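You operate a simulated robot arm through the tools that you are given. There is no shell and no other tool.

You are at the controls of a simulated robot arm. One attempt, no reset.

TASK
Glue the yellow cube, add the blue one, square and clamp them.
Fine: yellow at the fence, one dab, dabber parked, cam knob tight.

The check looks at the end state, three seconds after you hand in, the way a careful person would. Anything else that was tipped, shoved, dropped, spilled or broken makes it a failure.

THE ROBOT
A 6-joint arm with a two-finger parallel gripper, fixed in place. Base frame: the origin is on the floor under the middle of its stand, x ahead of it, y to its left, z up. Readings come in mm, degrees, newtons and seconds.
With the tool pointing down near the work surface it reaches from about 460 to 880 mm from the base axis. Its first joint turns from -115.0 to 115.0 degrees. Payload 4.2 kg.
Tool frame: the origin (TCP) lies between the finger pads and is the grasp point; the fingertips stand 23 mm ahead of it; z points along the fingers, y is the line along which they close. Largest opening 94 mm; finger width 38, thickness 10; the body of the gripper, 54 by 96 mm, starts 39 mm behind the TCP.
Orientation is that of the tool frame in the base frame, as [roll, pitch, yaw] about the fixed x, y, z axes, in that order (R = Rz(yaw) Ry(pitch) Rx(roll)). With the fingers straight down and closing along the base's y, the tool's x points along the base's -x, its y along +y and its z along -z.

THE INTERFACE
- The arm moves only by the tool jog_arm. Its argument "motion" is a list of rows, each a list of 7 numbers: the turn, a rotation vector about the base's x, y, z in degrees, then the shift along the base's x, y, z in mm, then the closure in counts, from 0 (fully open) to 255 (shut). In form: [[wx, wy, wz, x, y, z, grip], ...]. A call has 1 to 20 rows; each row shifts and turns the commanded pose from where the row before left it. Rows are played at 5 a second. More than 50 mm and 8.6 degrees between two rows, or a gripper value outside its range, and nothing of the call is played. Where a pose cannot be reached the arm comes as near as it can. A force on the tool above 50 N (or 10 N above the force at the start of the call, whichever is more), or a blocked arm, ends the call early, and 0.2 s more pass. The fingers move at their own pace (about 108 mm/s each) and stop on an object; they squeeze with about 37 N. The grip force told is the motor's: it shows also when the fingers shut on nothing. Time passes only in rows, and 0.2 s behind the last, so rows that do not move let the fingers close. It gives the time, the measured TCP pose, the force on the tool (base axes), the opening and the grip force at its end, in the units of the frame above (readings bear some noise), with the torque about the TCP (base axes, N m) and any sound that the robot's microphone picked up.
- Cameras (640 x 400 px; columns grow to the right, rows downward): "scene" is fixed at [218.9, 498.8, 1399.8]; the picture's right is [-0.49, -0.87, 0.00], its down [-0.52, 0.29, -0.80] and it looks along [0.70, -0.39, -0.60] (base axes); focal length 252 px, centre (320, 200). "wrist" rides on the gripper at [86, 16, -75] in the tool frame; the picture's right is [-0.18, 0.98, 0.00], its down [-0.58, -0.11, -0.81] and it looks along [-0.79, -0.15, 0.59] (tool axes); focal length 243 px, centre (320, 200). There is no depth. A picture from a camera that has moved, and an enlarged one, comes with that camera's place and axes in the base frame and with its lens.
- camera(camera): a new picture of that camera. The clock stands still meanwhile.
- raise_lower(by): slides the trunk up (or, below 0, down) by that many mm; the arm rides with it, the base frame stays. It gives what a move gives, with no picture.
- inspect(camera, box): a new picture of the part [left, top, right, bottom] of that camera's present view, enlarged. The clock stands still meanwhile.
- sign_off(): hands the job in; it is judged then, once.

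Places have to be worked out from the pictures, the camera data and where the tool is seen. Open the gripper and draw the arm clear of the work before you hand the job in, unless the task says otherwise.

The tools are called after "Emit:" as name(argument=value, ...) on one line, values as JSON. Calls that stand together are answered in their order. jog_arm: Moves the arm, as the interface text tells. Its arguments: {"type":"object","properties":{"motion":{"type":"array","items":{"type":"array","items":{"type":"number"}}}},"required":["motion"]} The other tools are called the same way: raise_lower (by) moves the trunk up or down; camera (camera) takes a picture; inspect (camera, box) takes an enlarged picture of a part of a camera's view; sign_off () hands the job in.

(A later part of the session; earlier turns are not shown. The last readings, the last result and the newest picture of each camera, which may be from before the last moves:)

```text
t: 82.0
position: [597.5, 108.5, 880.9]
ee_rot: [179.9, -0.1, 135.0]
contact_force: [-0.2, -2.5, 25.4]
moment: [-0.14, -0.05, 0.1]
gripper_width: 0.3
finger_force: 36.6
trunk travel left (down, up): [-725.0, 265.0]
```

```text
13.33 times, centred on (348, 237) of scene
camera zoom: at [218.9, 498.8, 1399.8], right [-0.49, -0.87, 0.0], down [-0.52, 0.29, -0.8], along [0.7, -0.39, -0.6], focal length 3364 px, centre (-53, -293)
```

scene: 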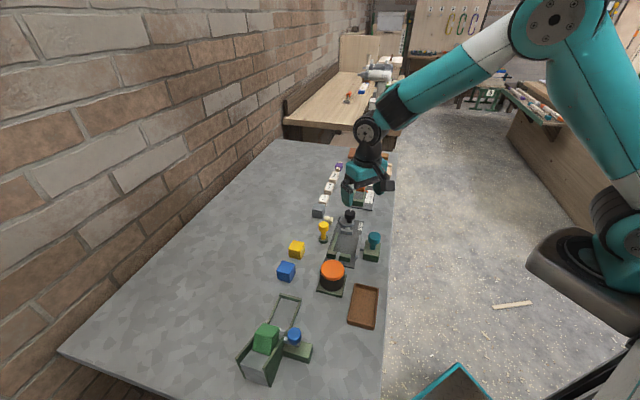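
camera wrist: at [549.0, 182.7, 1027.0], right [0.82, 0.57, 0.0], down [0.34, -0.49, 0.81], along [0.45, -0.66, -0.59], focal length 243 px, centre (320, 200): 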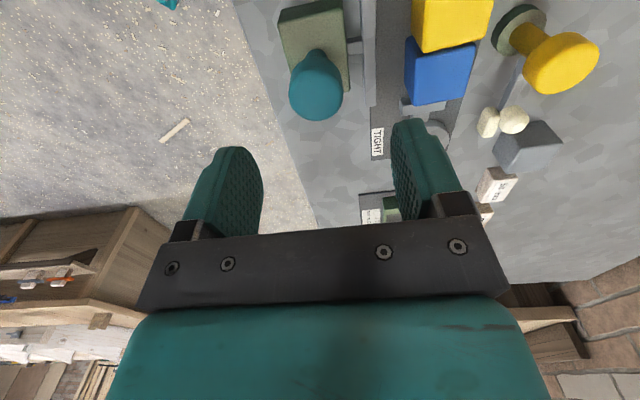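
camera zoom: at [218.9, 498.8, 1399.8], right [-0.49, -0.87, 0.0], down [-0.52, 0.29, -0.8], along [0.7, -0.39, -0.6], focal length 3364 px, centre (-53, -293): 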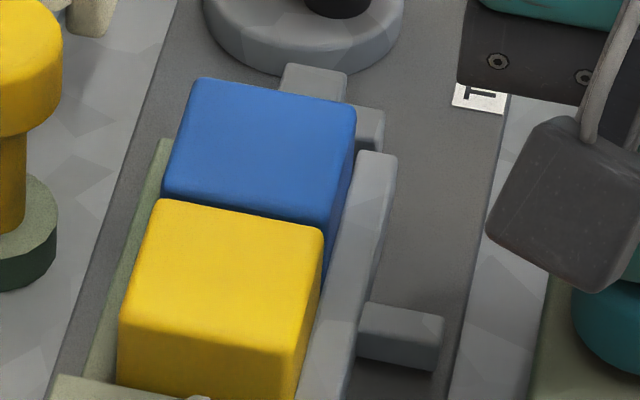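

25 N on the plunger with both cubes pinched. I release it smoothly and go above the cubes to check how square they are.

Emit:
jog_arm(motion=[[0, 0, 0, 0, 0, 1, 255], [0, 0, 0, 0, 0, 3, 255], [0, 0, 0, 0, 0, 4, 255], [0, 0, 0, 0, 0, 5, 255], [0, 0, 0, 0, 0, 8, 255], [0, 0, 0, 0, 0, 20, 255], [0, 0, 0, 20, 18, 30, 255], [0, 0, 0, 25, 20, 20, 255], [0, 0, 0, 15, 10, 0, 60], [0, 0, 0, 0, 0, 0, 60]])

Emit:
camera(camera="wrist")

Emit:
inspect(camera="wrist", box=[220, 0, 420, 125])

Emit:
inspect(camera="scene", box=[322, 222, 370, 252])

```text
t: 84.2
position: [656.8, 157.7, 970.1]
ee_rot: [180.0, -0.1, 135.1]
contact_force: [-0.3, 0.2, -0.3]
moment: [-0.02, -0.04, -0.01]
gripper_width: 71.9
finger_force: 0.0
trunk travel left (down, up): [-725.0, 265.0]
```

```text
taken
camera wrist: at [606.6, 230.6, 1046.9], right [0.82, 0.57, 0.0], down [0.34, -0.49, 0.81], along [0.45, -0.66, -0.59], focal length 243 px, centre (320, 200)
```

wrist: 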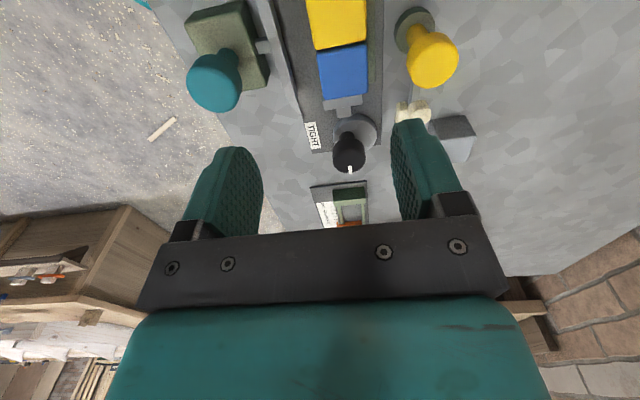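

```text
3.20 times, centred on (320, 62) of wrist
camera zoom: at [606.6, 230.6, 1046.9], right [0.82, 0.57, 0.0], down [0.34, -0.49, 0.81], along [0.45, -0.66, -0.59], focal length 776 px, centre (320, 640)
```

zoom: 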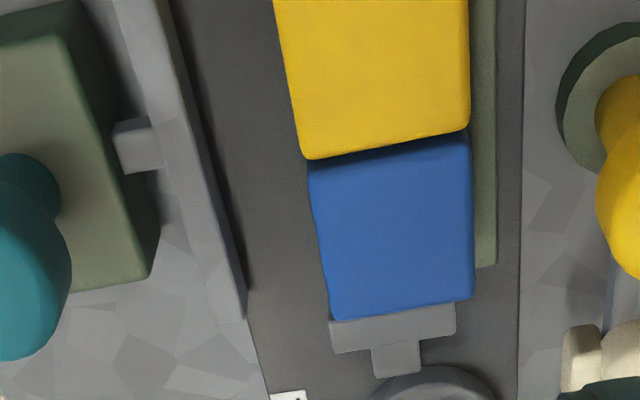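

```text
13.33 times, centred on (346, 237) of scene
camera zoom: at [218.9, 498.8, 1399.8], right [-0.49, -0.87, 0.0], down [-0.52, 0.29, -0.8], along [0.7, -0.39, -0.6], focal length 3364 px, centre (-27, -293)
```

zoom: 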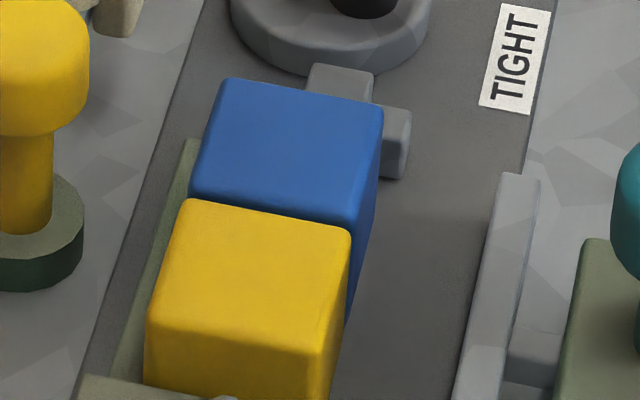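

The two cubes now line up along the rail. Next is the cam knob: I move above it to locate its axis precisely.

Emit:
jog_arm(motion=[[0, 0, 0, 24, -19, -10, 60], [0, 0, 0, 24, -19, -10, 60], [0, 0, 0, 24, -19, 0, 60], [0, 0, 0, 0, 0, 0, 60]])

Emit:
camera(camera="wrist")

Emit:
inspect(camera="wrist", box=[240, 10, 400, 110])

Emit:
inspect(camera="scene", box=[330, 200, 378, 230])

```text
t: 85.2
position: [729.5, 99.6, 950.3]
ee_rot: [180.0, -0.1, 135.0]
contact_force: [-0.5, -0.6, 0.1]
moment: [-0.01, 0.0, -0.05]
gripper_width: 72.0
finger_force: 0.2
trunk travel left (down, up): [-725.0, 265.0]
```

```text
taken
camera wrist: at [679.1, 172.9, 1026.2], right [0.82, 0.57, 0.0], down [0.34, -0.49, 0.81], along [0.45, -0.66, -0.59], focal length 243 px, centre (320, 200)
```

wrist: 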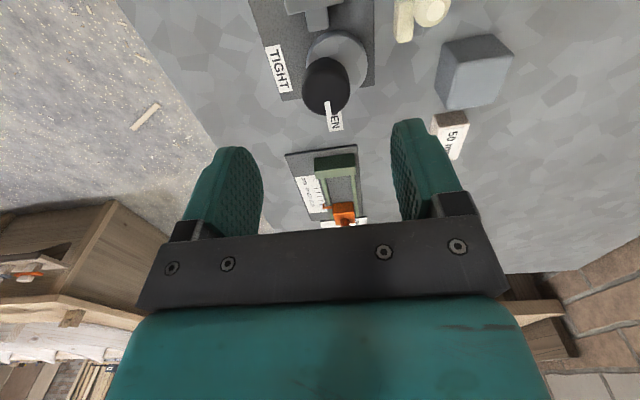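

```text
4.00 times, centred on (320, 60) of wrist
camera zoom: at [679.1, 172.9, 1026.2], right [0.82, 0.57, 0.0], down [0.34, -0.49, 0.81], along [0.45, -0.66, -0.59], focal length 970 px, centre (320, 760)
```

zoom: 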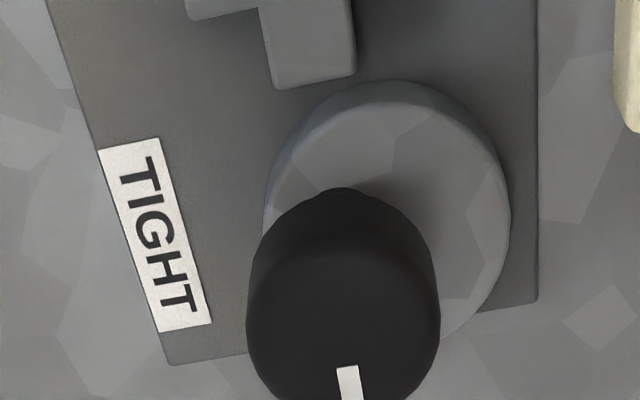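

```text
13.33 times, centred on (354, 215) of scene
camera zoom: at [218.9, 498.8, 1399.8], right [-0.49, -0.87, 0.0], down [-0.52, 0.29, -0.8], along [0.7, -0.39, -0.6], focal length 3364 px, centre (-133, 0)
```

zoom: 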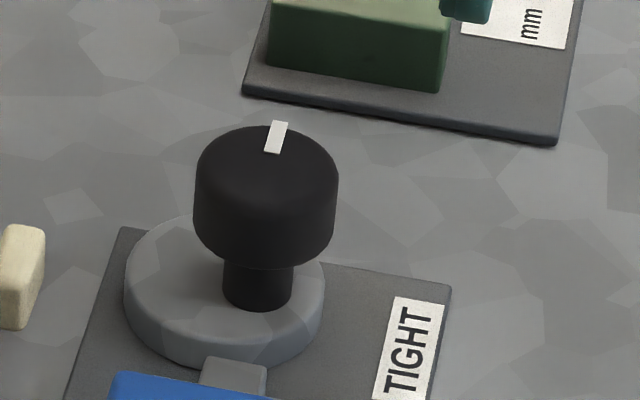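

I zoom tighter on the cam disc and post, since I need both the axis and the sense of the eccentric before turning it.

Emit:
inspect(camera="wrist", box=[280, 20, 390, 120])

Emit:
inspect(camera="scene", box=[336, 204, 368, 232])

```text
4.00 times, centred on (335, 70) of wrist
camera zoom: at [679.1, 172.9, 1026.2], right [0.82, 0.57, 0.0], down [0.34, -0.49, 0.81], along [0.45, -0.66, -0.59], focal length 970 px, centre (260, 720)
```

zoom: 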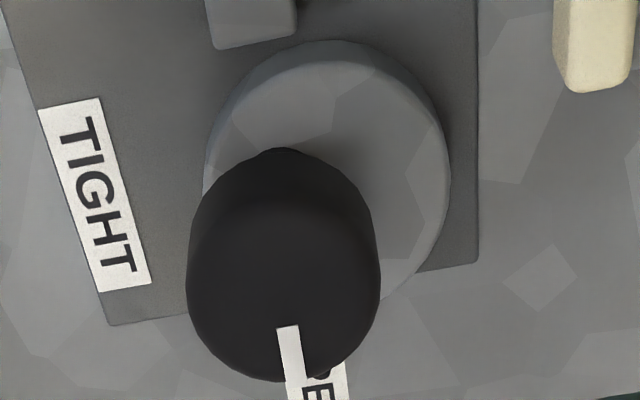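

```text
14.29 times, centred on (352, 218) of scene
camera zoom: at [218.9, 498.8, 1399.8], right [-0.49, -0.87, 0.0], down [-0.52, 0.29, -0.8], along [0.7, -0.39, -0.6], focal length 3604 px, centre (-137, -57)
```

zoom: 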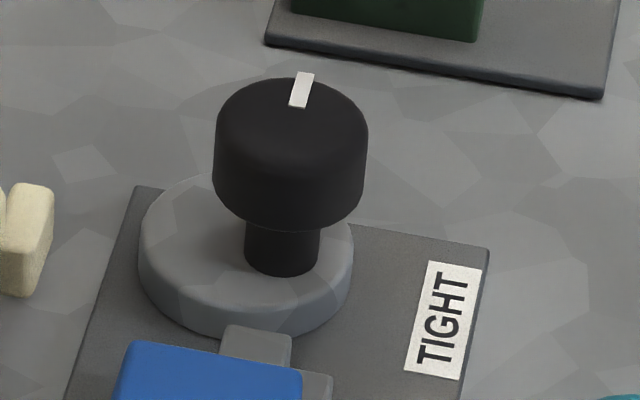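

Both views agree on the cam axis: (738.5,94.3), disc top ≈819, head ≈36 mm wide with its top near z≈858. I turn to yaw 170, centre above it and come down with open fingers.

Emit:
jog_arm(motion=[[0, 0, 7, 2, -1, 0, 80], [0, 0, 7, 2, -1, 0, 80], [0, 0, 7, 2, -1, 0, 80], [0, 0, 7, 2, -1, 0, 80], [0, 0, 7, 1, -1.3, 0, 80], [0, 0, 0, 0, 0, -25, 80], [0, 0, 0, 0, 0, -25, 80], [0, 0, 0, 0, 0, 0, 80]])

Emit:
camera(camera="wrist")

Emit:
inspect(camera="wrist", box=[220, 60, 420, 200])

Emit:
inspect(camera="scene", box=[326, 195, 390, 235])

```text
t: 87.0
position: [737.6, 94.0, 899.5]
ee_rot: [-180.0, -0.1, 170.0]
contact_force: [0.6, -0.9, 0.1]
moment: [-0.02, -0.02, 0.0]
gripper_width: 64.5
finger_force: 0.0
trunk travel left (down, up): [-725.0, 265.0]
```

```text
taken
camera wrist: at [655.3, 125.1, 975.8], right [0.35, 0.94, 0.0], down [0.56, -0.21, 0.81], along [0.75, -0.28, -0.59], focal length 243 px, centre (320, 200)
```

wrist: 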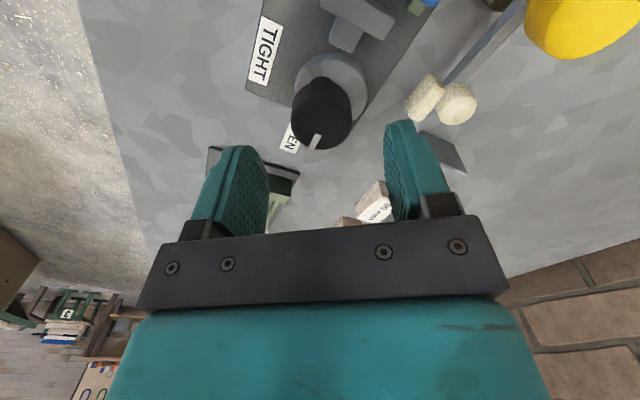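

```text
2.86 times, centred on (320, 130) of wrist
camera zoom: at [655.3, 125.1, 975.8], right [0.35, 0.94, 0.0], down [0.56, -0.21, 0.81], along [0.75, -0.28, -0.59], focal length 693 px, centre (320, 400)
```

zoom: 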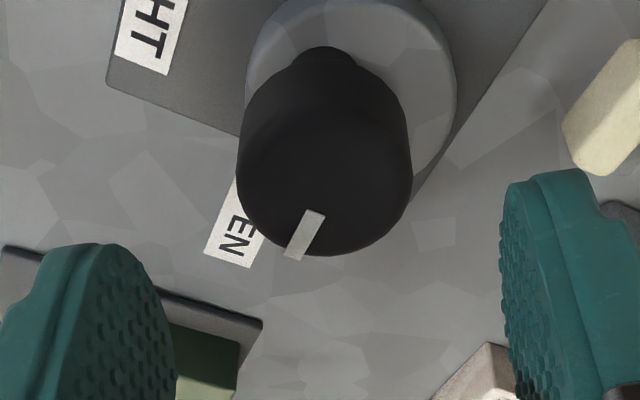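

```text
10.00 times, centred on (358, 215) of scene
camera zoom: at [218.9, 498.8, 1399.8], right [-0.49, -0.87, 0.0], down [-0.52, 0.29, -0.8], along [0.7, -0.39, -0.6], focal length 2523 px, centre (-60, 50)
```

zoom: 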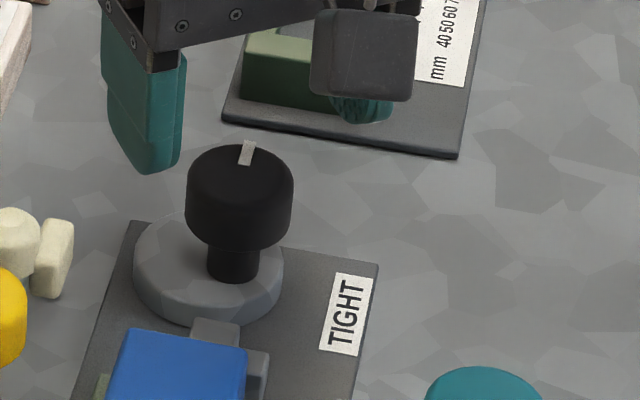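

Centred within 1 mm. I lower to z≈851 and close on the knob head.

Emit:
jog_arm(motion=[[0, 0, 0, 0.4, 0.5, -20, 80], [0, 0, 0, 0, 0, -18, 80], [0, 0, 0, 0, 0, -10, 80], [0, 0, 0, 0, 0, 0, 80]])

Emit:
jog_arm(motion=[[0, 0, 0, 0, 0, 0, 140], [0, 0, 0, 0, 0, 0, 255], [0, 0, 0, 0, 0, 0, 255], [0, 0, 0, 0, 0, 0, 255]])

Emit:
inspect(camera="wrist", box=[200, 40, 440, 240])

```text
t: 88.0
position: [738.0, 95.3, 853.0]
ee_rot: [179.9, -0.2, 170.0]
contact_force: [-0.5, -0.8, -0.9]
moment: [-0.01, -0.04, 0.03]
gripper_width: 64.6
finger_force: 0.0
trunk travel left (down, up): [-725.0, 265.0]
```

```text
t: 89.0
position: [738.9, 93.6, 852.8]
ee_rot: [179.9, 0.0, 170.0]
contact_force: [-0.7, -2.0, -1.6]
moment: [-0.04, -0.2, 0.02]
gripper_width: 34.6
finger_force: 44.9
trunk travel left (down, up): [-725.0, 265.0]
```

```text
2.00 times, centred on (320, 140) of wrist
camera zoom: at [655.8, 126.0, 928.4], right [0.35, 0.94, 0.0], down [0.56, -0.21, 0.81], along [0.75, -0.28, -0.59], focal length 485 px, centre (320, 320)
```

zoom: 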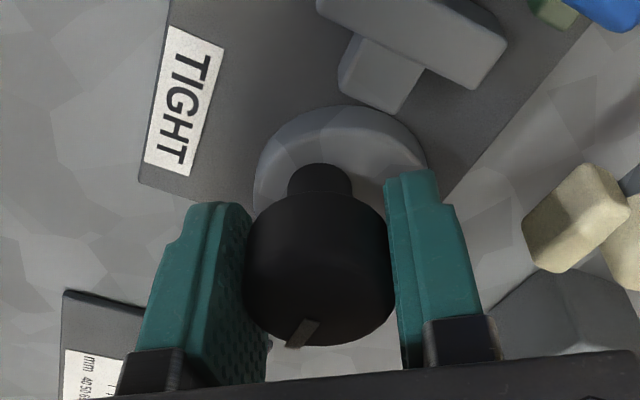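

Very well centred (2 N side load, 34.6 mm). I turn a trial 9° clockwise (OPEN towards TIGHT) and watch torque and the follower.

Emit:
jog_arm(motion=[[0, 0, -3, 0, 0, 0, 255], [0, 0, -3, 0, 0, 0, 255], [0, 0, -3, 0, 0, 0, 255], [0, 0, 0, 0, 0, 0, 255]])

Emit:
inspect(camera="scene", box=[326, 205, 374, 235])

Emit:
inspect(camera="wrist", box=[200, 0, 440, 240])

```text
t: 90.0
position: [737.9, 93.5, 852.8]
ee_rot: [-179.9, 0.0, 160.9]
contact_force: [-0.9, -3.6, -2.2]
moment: [-0.08, -0.07, -0.02]
gripper_width: 34.1
finger_force: 45.1
trunk travel left (down, up): [-725.0, 265.0]
```

```text
13.33 times, centred on (350, 220) of scene
camera zoom: at [218.9, 498.8, 1399.8], right [-0.49, -0.87, 0.0], down [-0.52, 0.29, -0.8], along [0.7, -0.39, -0.6], focal length 3364 px, centre (-80, -67)
```

zoom: 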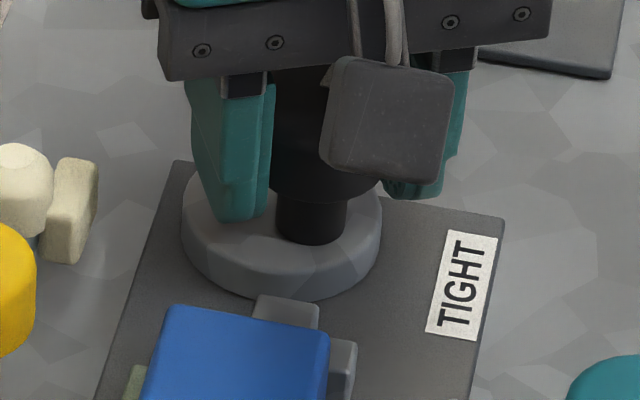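

```text
1.67 times, centred on (320, 120) of wrist
camera zoom: at [661.7, 138.5, 928.4], right [0.5, 0.87, 0.0], down [0.52, -0.29, 0.81], along [0.7, -0.4, -0.59], focal length 404 px, centre (320, 333)
```

zoom: 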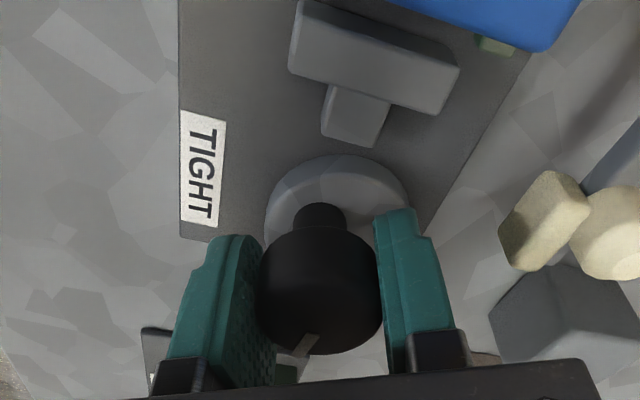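

Emit:
inspect(camera="scene", box=[336, 204, 368, 232])

```text
14.29 times, centred on (352, 218) of scene
camera zoom: at [218.9, 498.8, 1399.8], right [-0.49, -0.87, 0.0], down [-0.52, 0.29, -0.8], along [0.7, -0.39, -0.6], focal length 3604 px, centre (-137, -57)
```

zoom: 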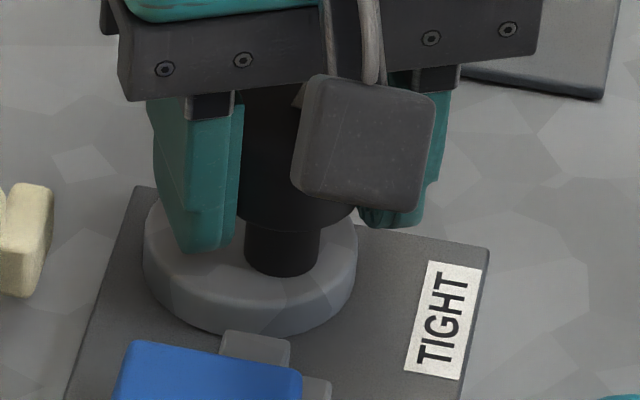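

The follower moved ~1.7 mm towards blue with 9° clockwise, so clockwise tightens, as labelled. I continue with checks.

Emit:
jog_arm(motion=[[0, 0, -4, 0, 0, 0, 255], [0, 0, -4, 0, 0, 0, 255], [0, 0, -4, 0, 0, 0, 255], [0, 0, -4, 0, 0, 0, 255], [0, 0, -4, 0, 0, 0, 255], [0, 0, 0, 0, 0, 0, 255]])

Emit:
inspect(camera="scene", box=[336, 204, 368, 232])

```text
t: 91.4
position: [738.5, 92.3, 853.2]
ee_rot: [-179.9, -0.2, 140.9]
contact_force: [-4.9, -7.8, -7.3]
moment: [-0.16, -0.53, 0.01]
gripper_width: 34.0
finger_force: 45.3
trunk travel left (down, up): [-725.0, 265.0]
```

```text
14.29 times, centred on (352, 218) of scene
camera zoom: at [218.9, 498.8, 1399.8], right [-0.49, -0.87, 0.0], down [-0.52, 0.29, -0.8], along [0.7, -0.39, -0.6], focal length 3604 px, centre (-137, -57)
```

zoom: 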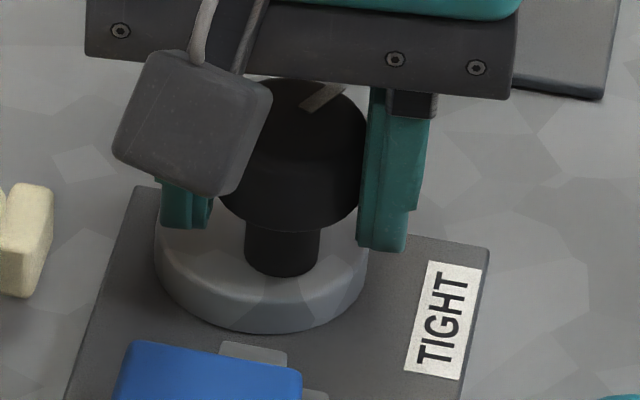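

Emit:
jog_arm(motion=[[0, 0, -4, -0.3, -0.3, -0.2, 255], [0, 0, -4, -0.1, -0.2, -0.2, 255], [0, 0, -4, 0, 0, 0, 255], [0, 0, -4, 0, 0, 0, 255], [0, 0, -4, 0, 0, 0, 255], [0, 0, 0, 0, 0, 0, 255]])

Emit:
inspect(camera="scene", box=[336, 204, 368, 232])

Emit:
inspect(camera="scene", box=[320, 220, 368, 255])

```text
t: 92.8
position: [737.1, 94.1, 852.0]
ee_rot: [-180.0, -0.2, 121.0]
contact_force: [0.0, -6.2, -3.4]
moment: [0.79, 0.41, 0.0]
gripper_width: 34.2
finger_force: 45.4
trunk travel left (down, up): [-725.0, 265.0]
```

```text
14.29 times, centred on (352, 218) of scene
camera zoom: at [218.9, 498.8, 1399.8], right [-0.49, -0.87, 0.0], down [-0.52, 0.29, -0.8], along [0.7, -0.39, -0.6], focal length 3604 px, centre (-137, -57)
```

zoom: 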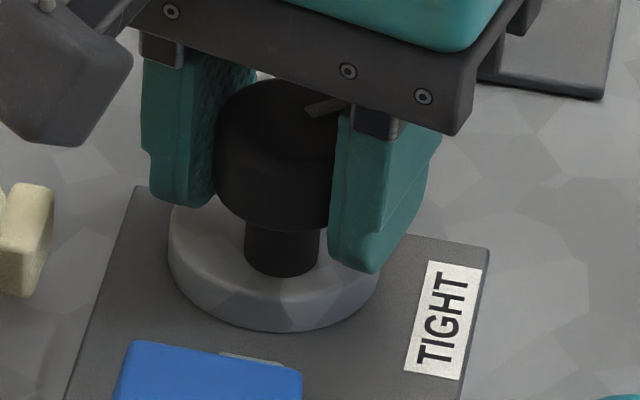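

```text
11.43 times, centred on (344, 238) of scene
camera zoom: at [218.9, 498.8, 1399.8], right [-0.49, -0.87, 0.0], down [-0.52, 0.29, -0.8], along [0.7, -0.39, -0.6], focal length 2883 px, centre (46, -229)
```

zoom: 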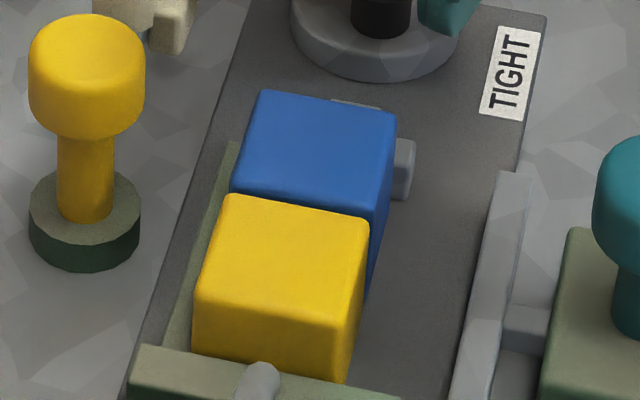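

Half way (49°), no resistance yet; the follower is close to blue. I go on in smaller steps watching the torque.

Emit:
jog_arm(motion=[[0, 0, -3, 0, -0.3, 0, 255], [0, 0, -3, 0, 0, 0, 255], [0, 0, -3, 0, 0, 0, 255], [0, 0, 0, 0, 0, 0, 255]])

Emit:
jog_arm(motion=[[0, 0, -3, 0, 0, 0, 255], [0, 0, -3, 0, 0, 0, 255], [0, 0, 0, 0, 0, 0, 255]])

Emit:
inspect(camera="scene", box=[320, 215, 368, 250])

```text
t: 93.8
position: [737.8, 93.8, 853.0]
ee_rot: [-180.0, 0.0, 112.0]
contact_force: [-1.4, -0.8, -4.2]
moment: [0.07, -0.51, 0.0]
gripper_width: 34.3
finger_force: 44.9
trunk travel left (down, up): [-725.0, 265.0]
```

```text
t: 94.6
position: [738.1, 94.3, 852.1]
ee_rot: [-179.8, -0.1, 106.0]
contact_force: [-2.6, 0.9, -5.8]
moment: [0.02, -0.47, 0.05]
gripper_width: 34.3
finger_force: 44.7
trunk travel left (down, up): [-725.0, 265.0]
```

```text
11.43 times, centred on (344, 232) of scene
camera zoom: at [218.9, 498.8, 1399.8], right [-0.49, -0.87, 0.0], down [-0.52, 0.29, -0.8], along [0.7, -0.39, -0.6], focal length 2883 px, centre (46, -171)
```

zoom: 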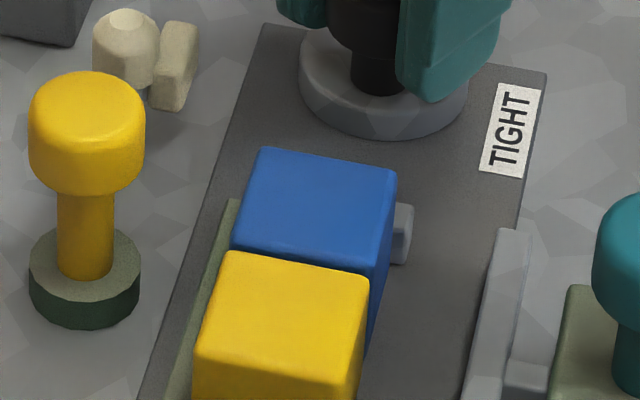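

Emit:
jog_arm(motion=[[0, 0, -3, 0, 0, 0, 255], [0, 0, -3, 0, 0, 0, 255], [0, 0, 0, 0, 0, 0, 255]])

Emit:
jog_arm(motion=[[0, 0, -3, 0, 0, 0, 255], [0, 0, -3, 0, 0, 0, 255], [0, 0, 0, 0, 0, 0, 255]])

Emit:
inspect(camera="scene", box=[320, 205, 368, 250])

```text
t: 95.4
position: [738.0, 94.0, 852.1]
ee_rot: [-180.0, -0.1, 100.2]
contact_force: [-1.7, 2.3, -2.8]
moment: [0.12, 0.35, -0.01]
gripper_width: 34.0
finger_force: 45.6
trunk travel left (down, up): [-725.0, 265.0]
```

```text
t: 96.2
position: [737.3, 92.7, 852.4]
ee_rot: [179.9, -0.1, 93.9]
contact_force: [-3.8, 1.7, -1.8]
moment: [0.19, -0.11, -0.02]
gripper_width: 33.9
finger_force: 44.9
trunk travel left (down, up): [-725.0, 265.0]
```

```text
8.89 times, centred on (344, 228) of scene
camera zoom: at [218.9, 498.8, 1399.8], right [-0.49, -0.87, 0.0], down [-0.52, 0.29, -0.8], along [0.7, -0.39, -0.6], focal length 2242 px, centre (107, -44)
```

zoom: 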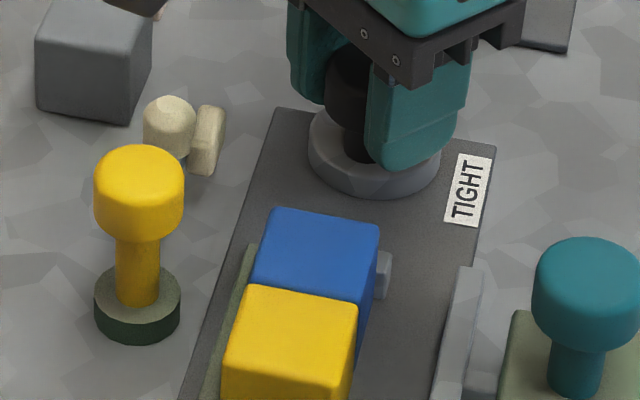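

Emit:
jog_arm(motion=[[0, 0, -3, 0, 0, 0, 255], [0, 0, -3, 0, 0, 0, 255], [0, 0, 0, 0, 0, 0, 255]])

Emit:
jog_arm(motion=[[0, 0, -2, 0, 0, 0, 255], [0, 0, -2, 0, 0, 0, 255], [0, 0, 0, 0, 0, 0, 255]])

Emit:
inspect(camera="scene", box=[326, 215, 366, 245])

Emit:
inspect(camera="wrist", box=[160, 0, 440, 240])

```text
t: 97.0
position: [737.6, 92.0, 852.3]
ee_rot: [-179.9, -0.1, 88.1]
contact_force: [-4.9, 3.6, -1.0]
moment: [0.27, -0.05, -0.01]
gripper_width: 34.3
finger_force: 45.4
trunk travel left (down, up): [-725.0, 265.0]
```

```text
t: 97.8
position: [737.1, 93.0, 853.0]
ee_rot: [-179.9, -0.1, 84.1]
contact_force: [-6.6, 5.8, -1.1]
moment: [0.36, -0.24, 0.07]
gripper_width: 34.3
finger_force: 44.8
trunk travel left (down, up): [-725.0, 265.0]
```

```text
13.33 times, centred on (346, 230) of scene
camera zoom: at [218.9, 498.8, 1399.8], right [-0.49, -0.87, 0.0], down [-0.52, 0.29, -0.8], along [0.7, -0.39, -0.6], focal length 3364 px, centre (-27, -200)
```

zoom: 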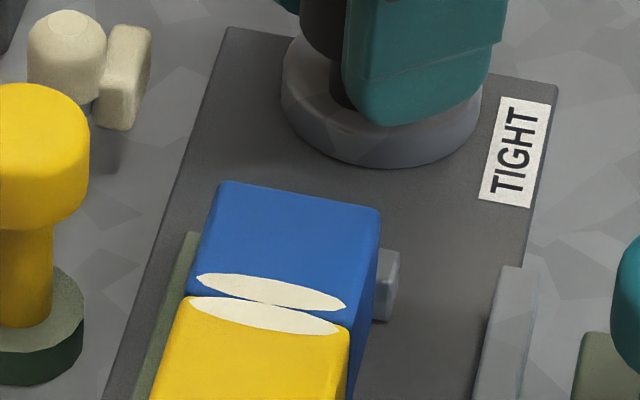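

```text
1.67 times, centred on (300, 120) of wrist
camera zoom: at [762.4, 178.7, 928.4], right [0.96, -0.29, 0.0], down [-0.17, -0.57, 0.81], along [-0.23, -0.77, -0.59], focal length 404 px, centre (353, 333)
```

zoom: 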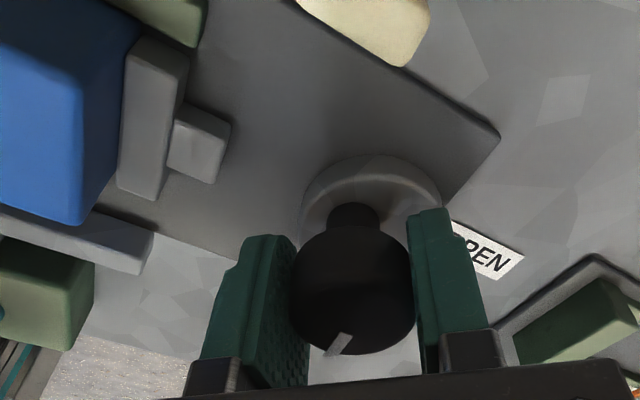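

White squeeze-out has appeared along the joint on both cubes: the clamp is closing the glue line. I continue to the full TIGHT position, watching torque.

Emit:
jog_arm(motion=[[0, 0, -2, -0.3, 0.3, 0, 255], [0, 0, -2, 0, 0, 0, 255], [0, 0, 0, 0, 0, 0, 255]])

Emit:
inspect(camera="scene", box=[326, 215, 366, 245])

```text
t: 98.6
position: [737.7, 94.3, 852.4]
ee_rot: [180.0, -0.1, 80.0]
contact_force: [-2.9, 1.5, -1.0]
moment: [0.85, 0.14, 0.31]
gripper_width: 34.3
finger_force: 44.8
trunk travel left (down, up): [-725.0, 265.0]
```

```text
13.33 times, centred on (346, 230) of scene
camera zoom: at [218.9, 498.8, 1399.8], right [-0.49, -0.87, 0.0], down [-0.52, 0.29, -0.8], along [0.7, -0.39, -0.6], focal length 3364 px, centre (-27, -200)
```

zoom: 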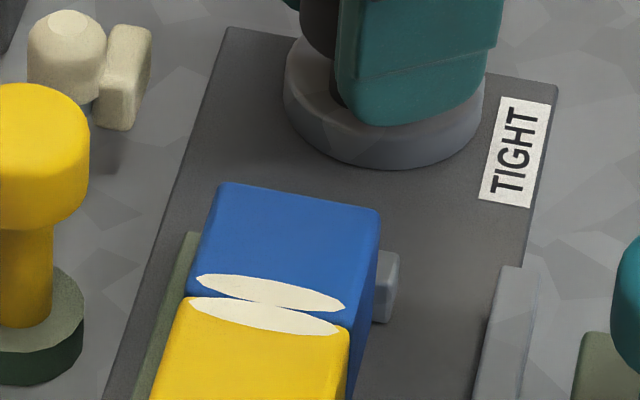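

Torque has begun to build (0.31 N·m at 90°). I tighten a little further.

Emit:
jog_arm(motion=[[0, 0, -1.5, 0, 0, 0, 255], [0, 0, -1.5, 0, 0, 0, 255], [0, 0, 0, 0, 0, 0, 255]])

```text
t: 99.4
position: [737.4, 92.9, 852.2]
ee_rot: [-180.0, -0.1, 77.0]
contact_force: [-2.6, -2.8, 0.9]
moment: [0.41, -0.13, 0.56]
gripper_width: 34.4
finger_force: 44.5
trunk travel left (down, up): [-725.0, 265.0]
```

Emit:
jog_arm(motion=[[0, 0, -1.5, 0, 0, 0, 255], [0, 0, -1.5, 0, 0, 0, 255], [0, 0, 0, 0, 0, 0, 255]])

Emit:
inspect(camera="wrist", box=[160, 0, 440, 240])

Emit:
inspect(camera="scene", box=[326, 200, 374, 245])

```text
t: 100.2
position: [737.5, 93.2, 851.9]
ee_rot: [180.0, 0.0, 74.0]
contact_force: [-1.3, -4.3, 1.4]
moment: [-0.23, 0.0, 1.02]
gripper_width: 34.2
finger_force: 45.1
trunk travel left (down, up): [-725.0, 265.0]
```

```text
1.67 times, centred on (300, 120) of wrist
camera zoom: at [776.6, 173.2, 928.4], right [0.89, -0.45, 0.0], down [-0.26, -0.53, 0.81], along [-0.36, -0.72, -0.59], focal length 404 px, centre (353, 333)
```

zoom: 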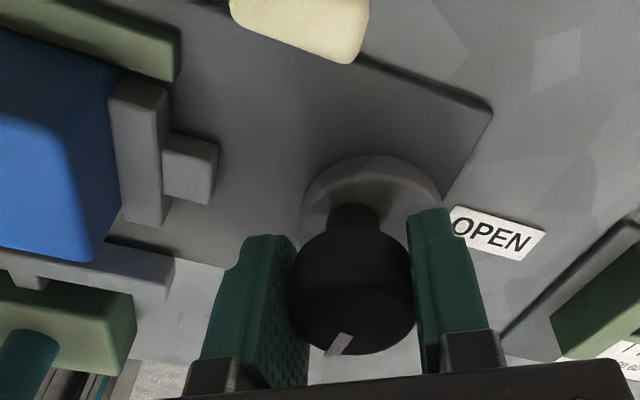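

```text
8.89 times, centred on (350, 222) of scene
camera zoom: at [218.9, 498.8, 1399.8], right [-0.49, -0.87, 0.0], down [-0.52, 0.29, -0.8], along [0.7, -0.39, -0.6], focal length 2242 px, centre (53, 0)
```

zoom: 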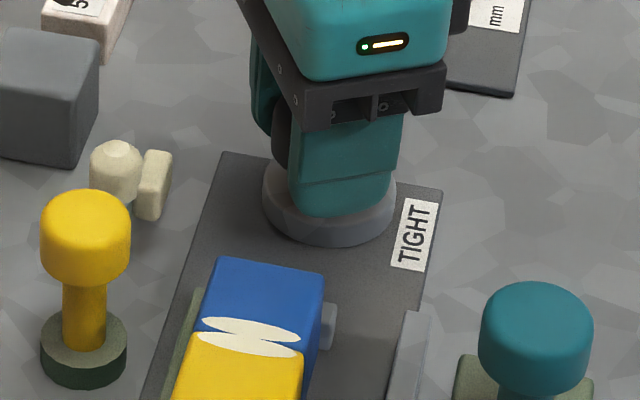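

The torque is 1.0 N·m at 96° with the follower hard on blue: the cam is tight. I open and lift straight up, then check the knob stays and how the joint looks.

Emit:
jog_arm(motion=[[0, 0, 0, 0, 0, 0, 190], [0, 0, 0, 0, 0, 0, 90], [0, 0, 0, 0, 0, 0, 80], [0, 0, 0, 0, 0, 0, 80]])

Emit:
inspect(camera="wrist", box=[160, 0, 440, 240])

Emit:
jog_arm(motion=[[0, 0, 0, 0, 0, 20, 80], [0, 0, 0, 0, 0, 30, 80], [0, 0, 0, 0, 0, 35, 80], [0, 0, 0, 0, 0, 25, 80], [0, 0, 0, 0, 0, 0, 80]])

Emit:
inspect(camera="scene", box=[326, 200, 374, 245])

```text
t: 101.2
position: [738.2, 93.1, 852.3]
ee_rot: [-179.9, -0.1, 73.9]
contact_force: [-0.4, -0.7, 0.1]
moment: [-0.01, 0.05, 0.0]
gripper_width: 64.7
finger_force: 0.0
trunk travel left (down, up): [-725.0, 265.0]
```

```text
1.67 times, centred on (300, 120) of wrist
camera zoom: at [776.7, 173.5, 928.2], right [0.89, -0.45, 0.0], down [-0.26, -0.53, 0.81], along [-0.36, -0.72, -0.59], focal length 404 px, centre (353, 333)
```

zoom: 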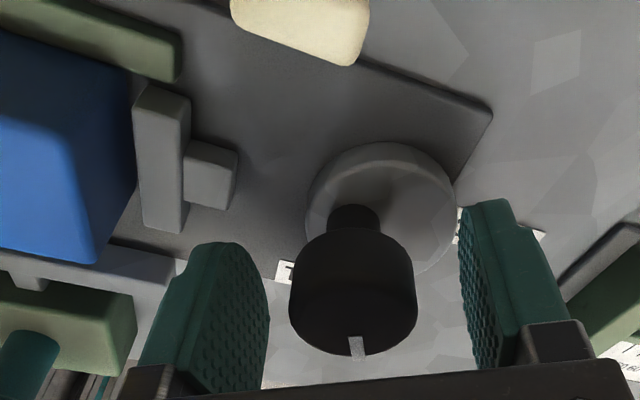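

```text
t: 102.4
position: [737.5, 93.8, 962.5]
ee_rot: [-179.9, 0.0, 74.1]
contact_force: [-0.1, -0.2, 0.3]
moment: [-0.02, 0.04, -0.03]
gripper_width: 64.3
finger_force: 0.1
trunk travel left (down, up): [-725.0, 265.0]
```

```text
8.89 times, centred on (350, 222) of scene
camera zoom: at [218.9, 498.8, 1399.8], right [-0.49, -0.87, 0.0], down [-0.52, 0.29, -0.8], along [0.7, -0.39, -0.6], focal length 2242 px, centre (53, 0)
```

zoom: 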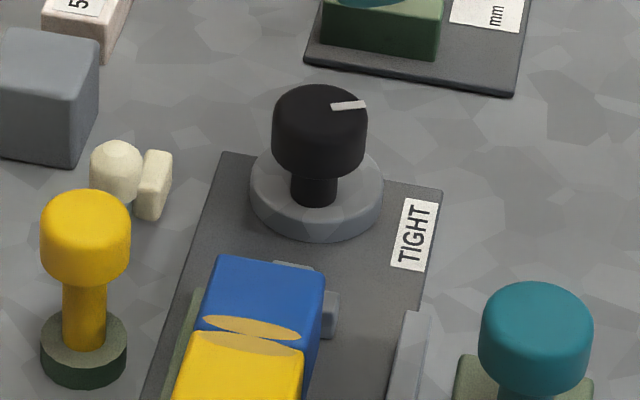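

On release the knob sprang back about 30° and the follower left blue: I had been pressing against its end stop and it rebounded. I look closely at the cubes and knob before re-gripping.

Emit:
inspect(camera="scene", box=[322, 215, 370, 255])

Emit:
camera(camera="wrist")

Emit:
inspect(camera="wrist", box=[200, 0, 420, 140])

```text
10.00 times, centred on (346, 235) of scene
camera zoom: at [218.9, 498.8, 1399.8], right [-0.49, -0.87, 0.0], down [-0.52, 0.29, -0.8], along [0.7, -0.39, -0.6], focal length 2523 px, centre (60, -150)
```

zoom: 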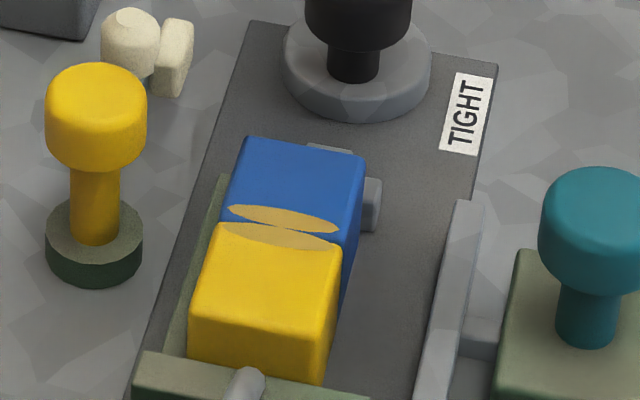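

```text
taken
camera wrist: at [776.5, 173.4, 1038.0], right [0.89, -0.45, 0.0], down [-0.26, -0.53, 0.81], along [-0.36, -0.72, -0.59], focal length 243 px, centre (320, 200)
```

wrist: 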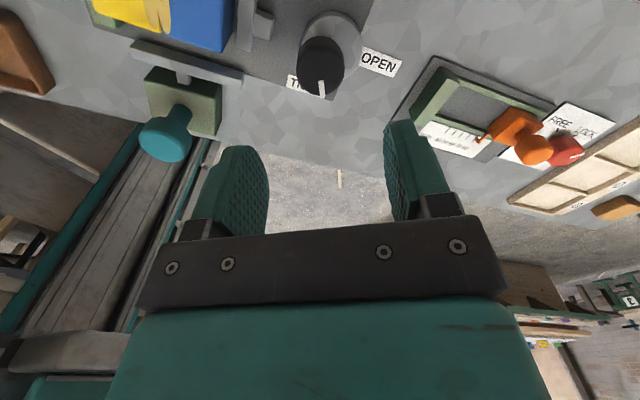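

```text
2.86 times, centred on (310, 70) of wrist
camera zoom: at [776.5, 173.4, 1038.0], right [0.89, -0.45, 0.0], down [-0.26, -0.53, 0.81], along [-0.36, -0.72, -0.59], focal length 693 px, centre (349, 571)
```

zoom: 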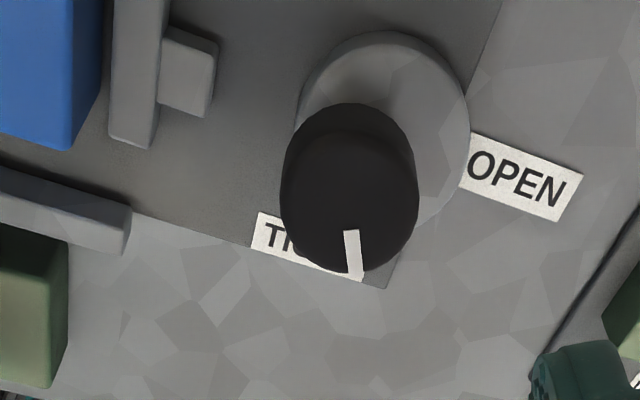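

The knob sits about 63° round, i.e. ~25° short of its stop, with a small gap at the follower. I re-grip it at a fresh angle and will stop right as the torque begins, then let go gently.

Emit:
jog_arm(motion=[[0, 0, 7, 0.2, 0.2, -10, 80], [0, 0, 7, 0.2, 0.1, -15, 80], [0, 0, 7, 0, 0, -15, 80], [0, 0, 7, 0, 0, -15, 80], [0, 0, 7, 0, 0, -15, 80], [0, 0, 6, 0, 0, -15, 80], [0, 0, 0, 0, 0, -15, 80], [0, 0, 0, 0, 0, -10, 80], [0, 0, 0, 0, 0, 0, 80]])

Emit:
inspect(camera="wrist", box=[180, 20, 460, 240])

```text
t: 104.4
position: [737.8, 94.8, 851.7]
ee_rot: [180.0, -0.1, 115.0]
contact_force: [0.1, 0.5, 0.2]
moment: [-0.02, 0.02, -0.01]
gripper_width: 64.7
finger_force: 0.1
trunk travel left (down, up): [-725.0, 265.0]
```

```text
1.82 times, centred on (320, 130) of wrist
camera zoom: at [715.7, 180.3, 927.8], right [0.97, 0.25, 0.0], down [0.15, -0.57, 0.81], along [0.2, -0.78, -0.59], focal length 441 px, centre (320, 327)
```

zoom: 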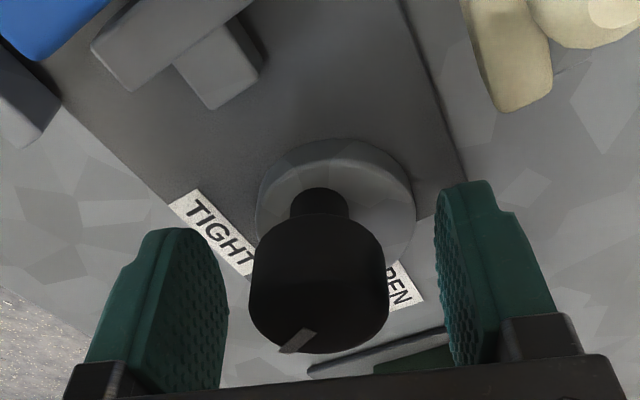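

Knob centred between the pads. I close and turn clockwise in 4° steps.

Emit:
jog_arm(motion=[[0, 0, 0, 0, 0, 0, 140], [0, 0, 0, 0, 0, 0, 255], [0, 0, 0, 0, 0, 0, 255], [0, 0, 0, 0, 0, 0, 255], [0, 0, -4, 0, 0, 0, 255], [0, 0, -4, 0, 0, 0, 255], [0, 0, -4, 0, 0, 0, 255], [0, 0, 0, 0, 0, 0, 255]])

Emit:
jog_arm(motion=[[0, 0, -3, 0, 0, 0, 255], [0, 0, -2, 0, 0, 0, 255], [0, 0, 0, 0, 0, 0, 255]])

Emit:
inspect(camera="scene", box=[326, 200, 374, 245])

```text
t: 106.2
position: [738.0, 94.9, 851.4]
ee_rot: [-179.8, -0.1, 103.0]
contact_force: [-4.0, -0.9, -1.3]
moment: [0.19, -0.12, -0.04]
gripper_width: 35.5
finger_force: 45.1
trunk travel left (down, up): [-725.0, 265.0]
```

```text
t: 107.0
position: [736.8, 94.0, 851.6]
ee_rot: [-179.8, -0.2, 98.0]
contact_force: [-3.8, 1.1, -4.1]
moment: [0.25, -0.31, -0.04]
gripper_width: 35.3
finger_force: 45.0
trunk travel left (down, up): [-725.0, 265.0]
```

```text
8.89 times, centred on (350, 222) of scene
camera zoom: at [218.9, 498.8, 1399.8], right [-0.49, -0.87, 0.0], down [-0.52, 0.29, -0.8], along [0.7, -0.39, -0.6], focal length 2242 px, centre (53, 0)
```

zoom: 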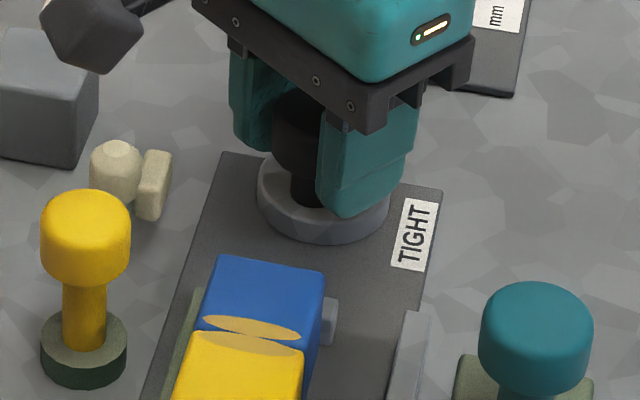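

Emit:
jog_arm(motion=[[0, 0, -2, 0, 0, 0, 255], [0, 0, -2, 0, 0, 0, 255], [0, 0, 0, 0, 0, 0, 255]])

Emit:
jog_arm(motion=[[0, 0, -2, 0, 0, 0, 255], [0, 0, 0, 0, 0, 0, 255]])

Emit:
jog_arm(motion=[[0, 0, -2, 0, 0, 0, 255], [0, 0, 0, 0, 0, 0, 255]])

Emit:
inspect(camera="wrist", box=[160, 0, 440, 240])

```text
t: 107.8
position: [738.1, 94.1, 852.1]
ee_rot: [-179.9, -0.1, 93.9]
contact_force: [-6.2, 2.3, -5.2]
moment: [0.4, -0.4, -0.01]
gripper_width: 35.3
finger_force: 44.7
trunk travel left (down, up): [-725.0, 265.0]
```

```text
t: 108.4
position: [737.8, 94.2, 851.4]
ee_rot: [-179.8, 0.0, 92.0]
contact_force: [-4.7, 3.0, -7.2]
moment: [0.34, -0.22, -0.01]
gripper_width: 35.3
finger_force: 44.6
trunk travel left (down, up): [-725.0, 265.0]
```

```text
t: 109.0
position: [737.5, 94.2, 852.9]
ee_rot: [-179.8, -0.2, 90.0]
contact_force: [-6.0, 2.1, -6.5]
moment: [0.4, -0.4, 0.13]
gripper_width: 35.4
finger_force: 45.4
trunk travel left (down, up): [-725.0, 265.0]
```

```text
1.67 times, centred on (300, 120) of wrist
camera zoom: at [753.6, 181.5, 927.9], right [0.98, -0.18, 0.0], down [-0.11, -0.58, 0.81], along [-0.15, -0.79, -0.59], focal length 404 px, centre (353, 333)
```

zoom: 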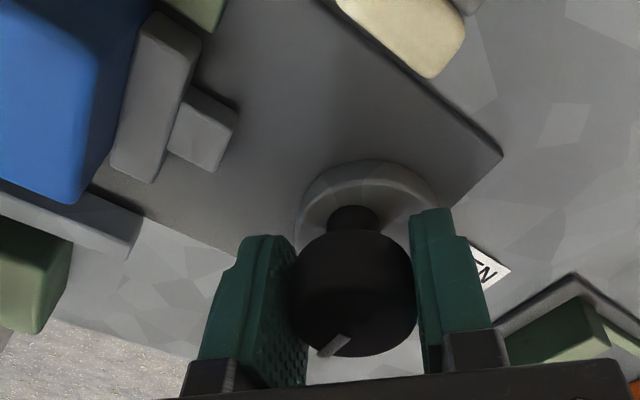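

Torque just starts (0.13 N·m). I check the true gap at the follower before deciding how much further to turn.

Emit:
inspect(camera="wrist", box=[140, 0, 270, 100])

Emit:
inspect(camera="scene", box=[338, 222, 362, 240])

```text
4.00 times, centred on (205, 50) of wrist
camera zoom: at [753.6, 181.5, 927.9], right [0.98, -0.18, 0.0], down [-0.11, -0.58, 0.81], along [-0.15, -0.79, -0.59], focal length 970 px, centre (780, 800)
```

zoom: 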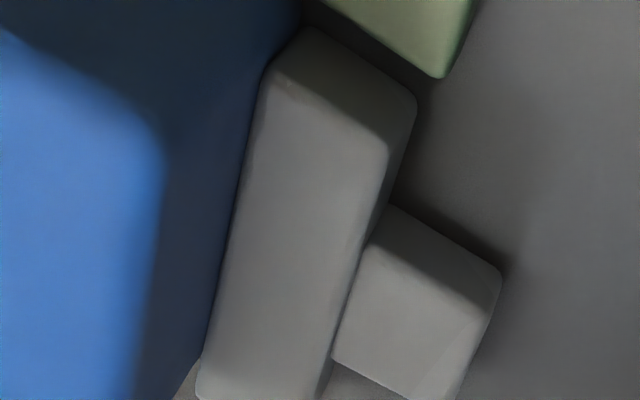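

```text
16.00 times, centred on (350, 231) of scene
camera zoom: at [218.9, 498.8, 1399.8], right [-0.49, -0.87, 0.0], down [-0.52, 0.29, -0.8], along [0.7, -0.39, -0.6], focal length 4036 px, centre (-160, -296)
```

zoom: 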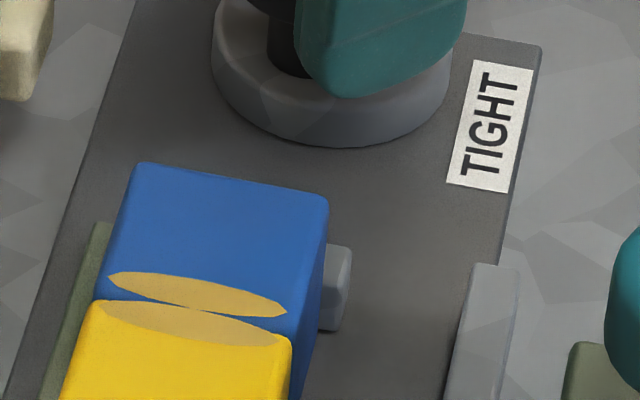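

The follower is flush on blue now at ~84° with only 0.13 N·m. I test whether the knob holds here: open the fingers in place and watch the mark over time from the same camera pose.

Emit:
inspect(camera="wrist", box=[270, 100, 390, 230])

Emit:
jog_arm(motion=[[0, 0, 0, 0, 0, 0, 200], [0, 0, 0, 0, 0, 0, 120], [0, 0, 0, 0, 0, 0, 80]])

Emit:
inspect(camera="wrist", box=[270, 100, 390, 230])

Emit:
jog_arm(motion=[[0, 0, 0, 0, 0, 0, 80], [0, 0, 0, 0, 0, 0, 80], [0, 0, 0, 0, 0, 0, 80], [0, 0, 0, 0, 0, 0, 80], [0, 0, 0, 0, 0, 0, 80]])

Emit:
inspect(camera="wrist", box=[270, 100, 390, 230])

```text
3.08 times, centred on (330, 165) of wrist
camera zoom: at [753.6, 181.5, 927.9], right [0.98, -0.18, 0.0], down [-0.11, -0.58, 0.81], along [-0.15, -0.79, -0.59], focal length 746 px, centre (289, 308)
```

zoom: 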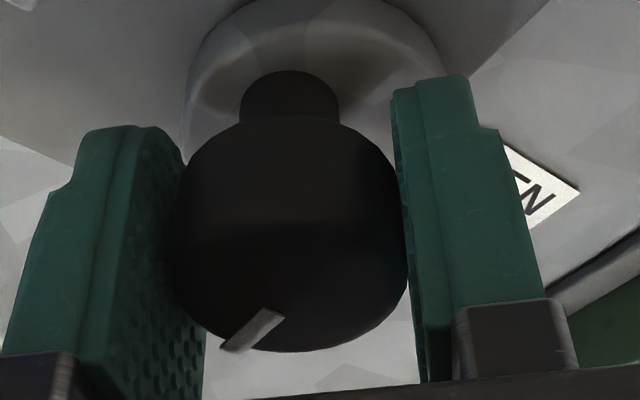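

```text
t: 109.8
position: [739.0, 92.9, 853.6]
ee_rot: [-180.0, -0.1, 90.0]
contact_force: [0.3, -0.2, 0.2]
moment: [-0.02, 0.03, 0.0]
gripper_width: 64.4
finger_force: 0.2
trunk travel left (down, up): [-725.0, 265.0]
```

```text
3.08 times, centred on (330, 165) of wrist
camera zoom: at [754.0, 181.2, 928.4], right [0.98, -0.18, 0.0], down [-0.11, -0.58, 0.81], along [-0.15, -0.79, -0.59], focal length 746 px, centre (289, 308)
```

zoom: 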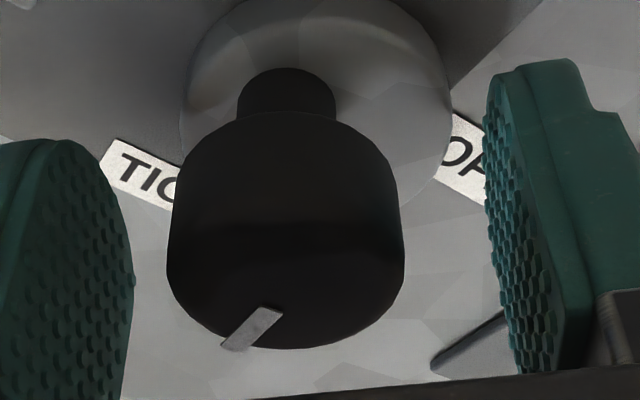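

```text
t: 111.0
position: [738.0, 94.0, 850.8]
ee_rot: [-180.0, -0.2, 90.0]
contact_force: [0.1, -0.8, 0.1]
moment: [0.02, -0.02, 0.0]
gripper_width: 64.4
finger_force: 0.0
trunk travel left (down, up): [-725.0, 265.0]
```

```text
3.08 times, centred on (330, 165) of wrist
camera zoom: at [753.7, 181.4, 928.1], right [0.98, -0.18, 0.0], down [-0.11, -0.58, 0.81], along [-0.15, -0.79, -0.59], focal length 746 px, centre (289, 308)
```

zoom: 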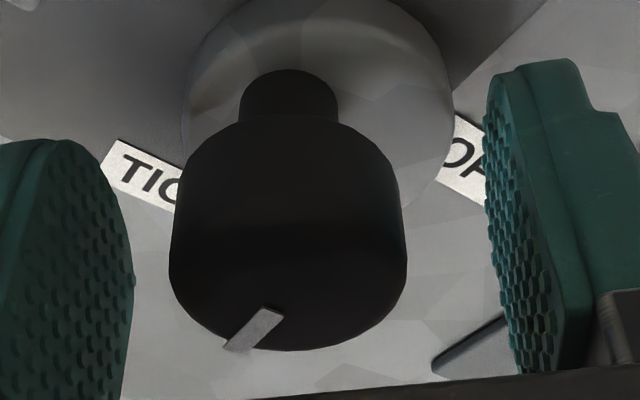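

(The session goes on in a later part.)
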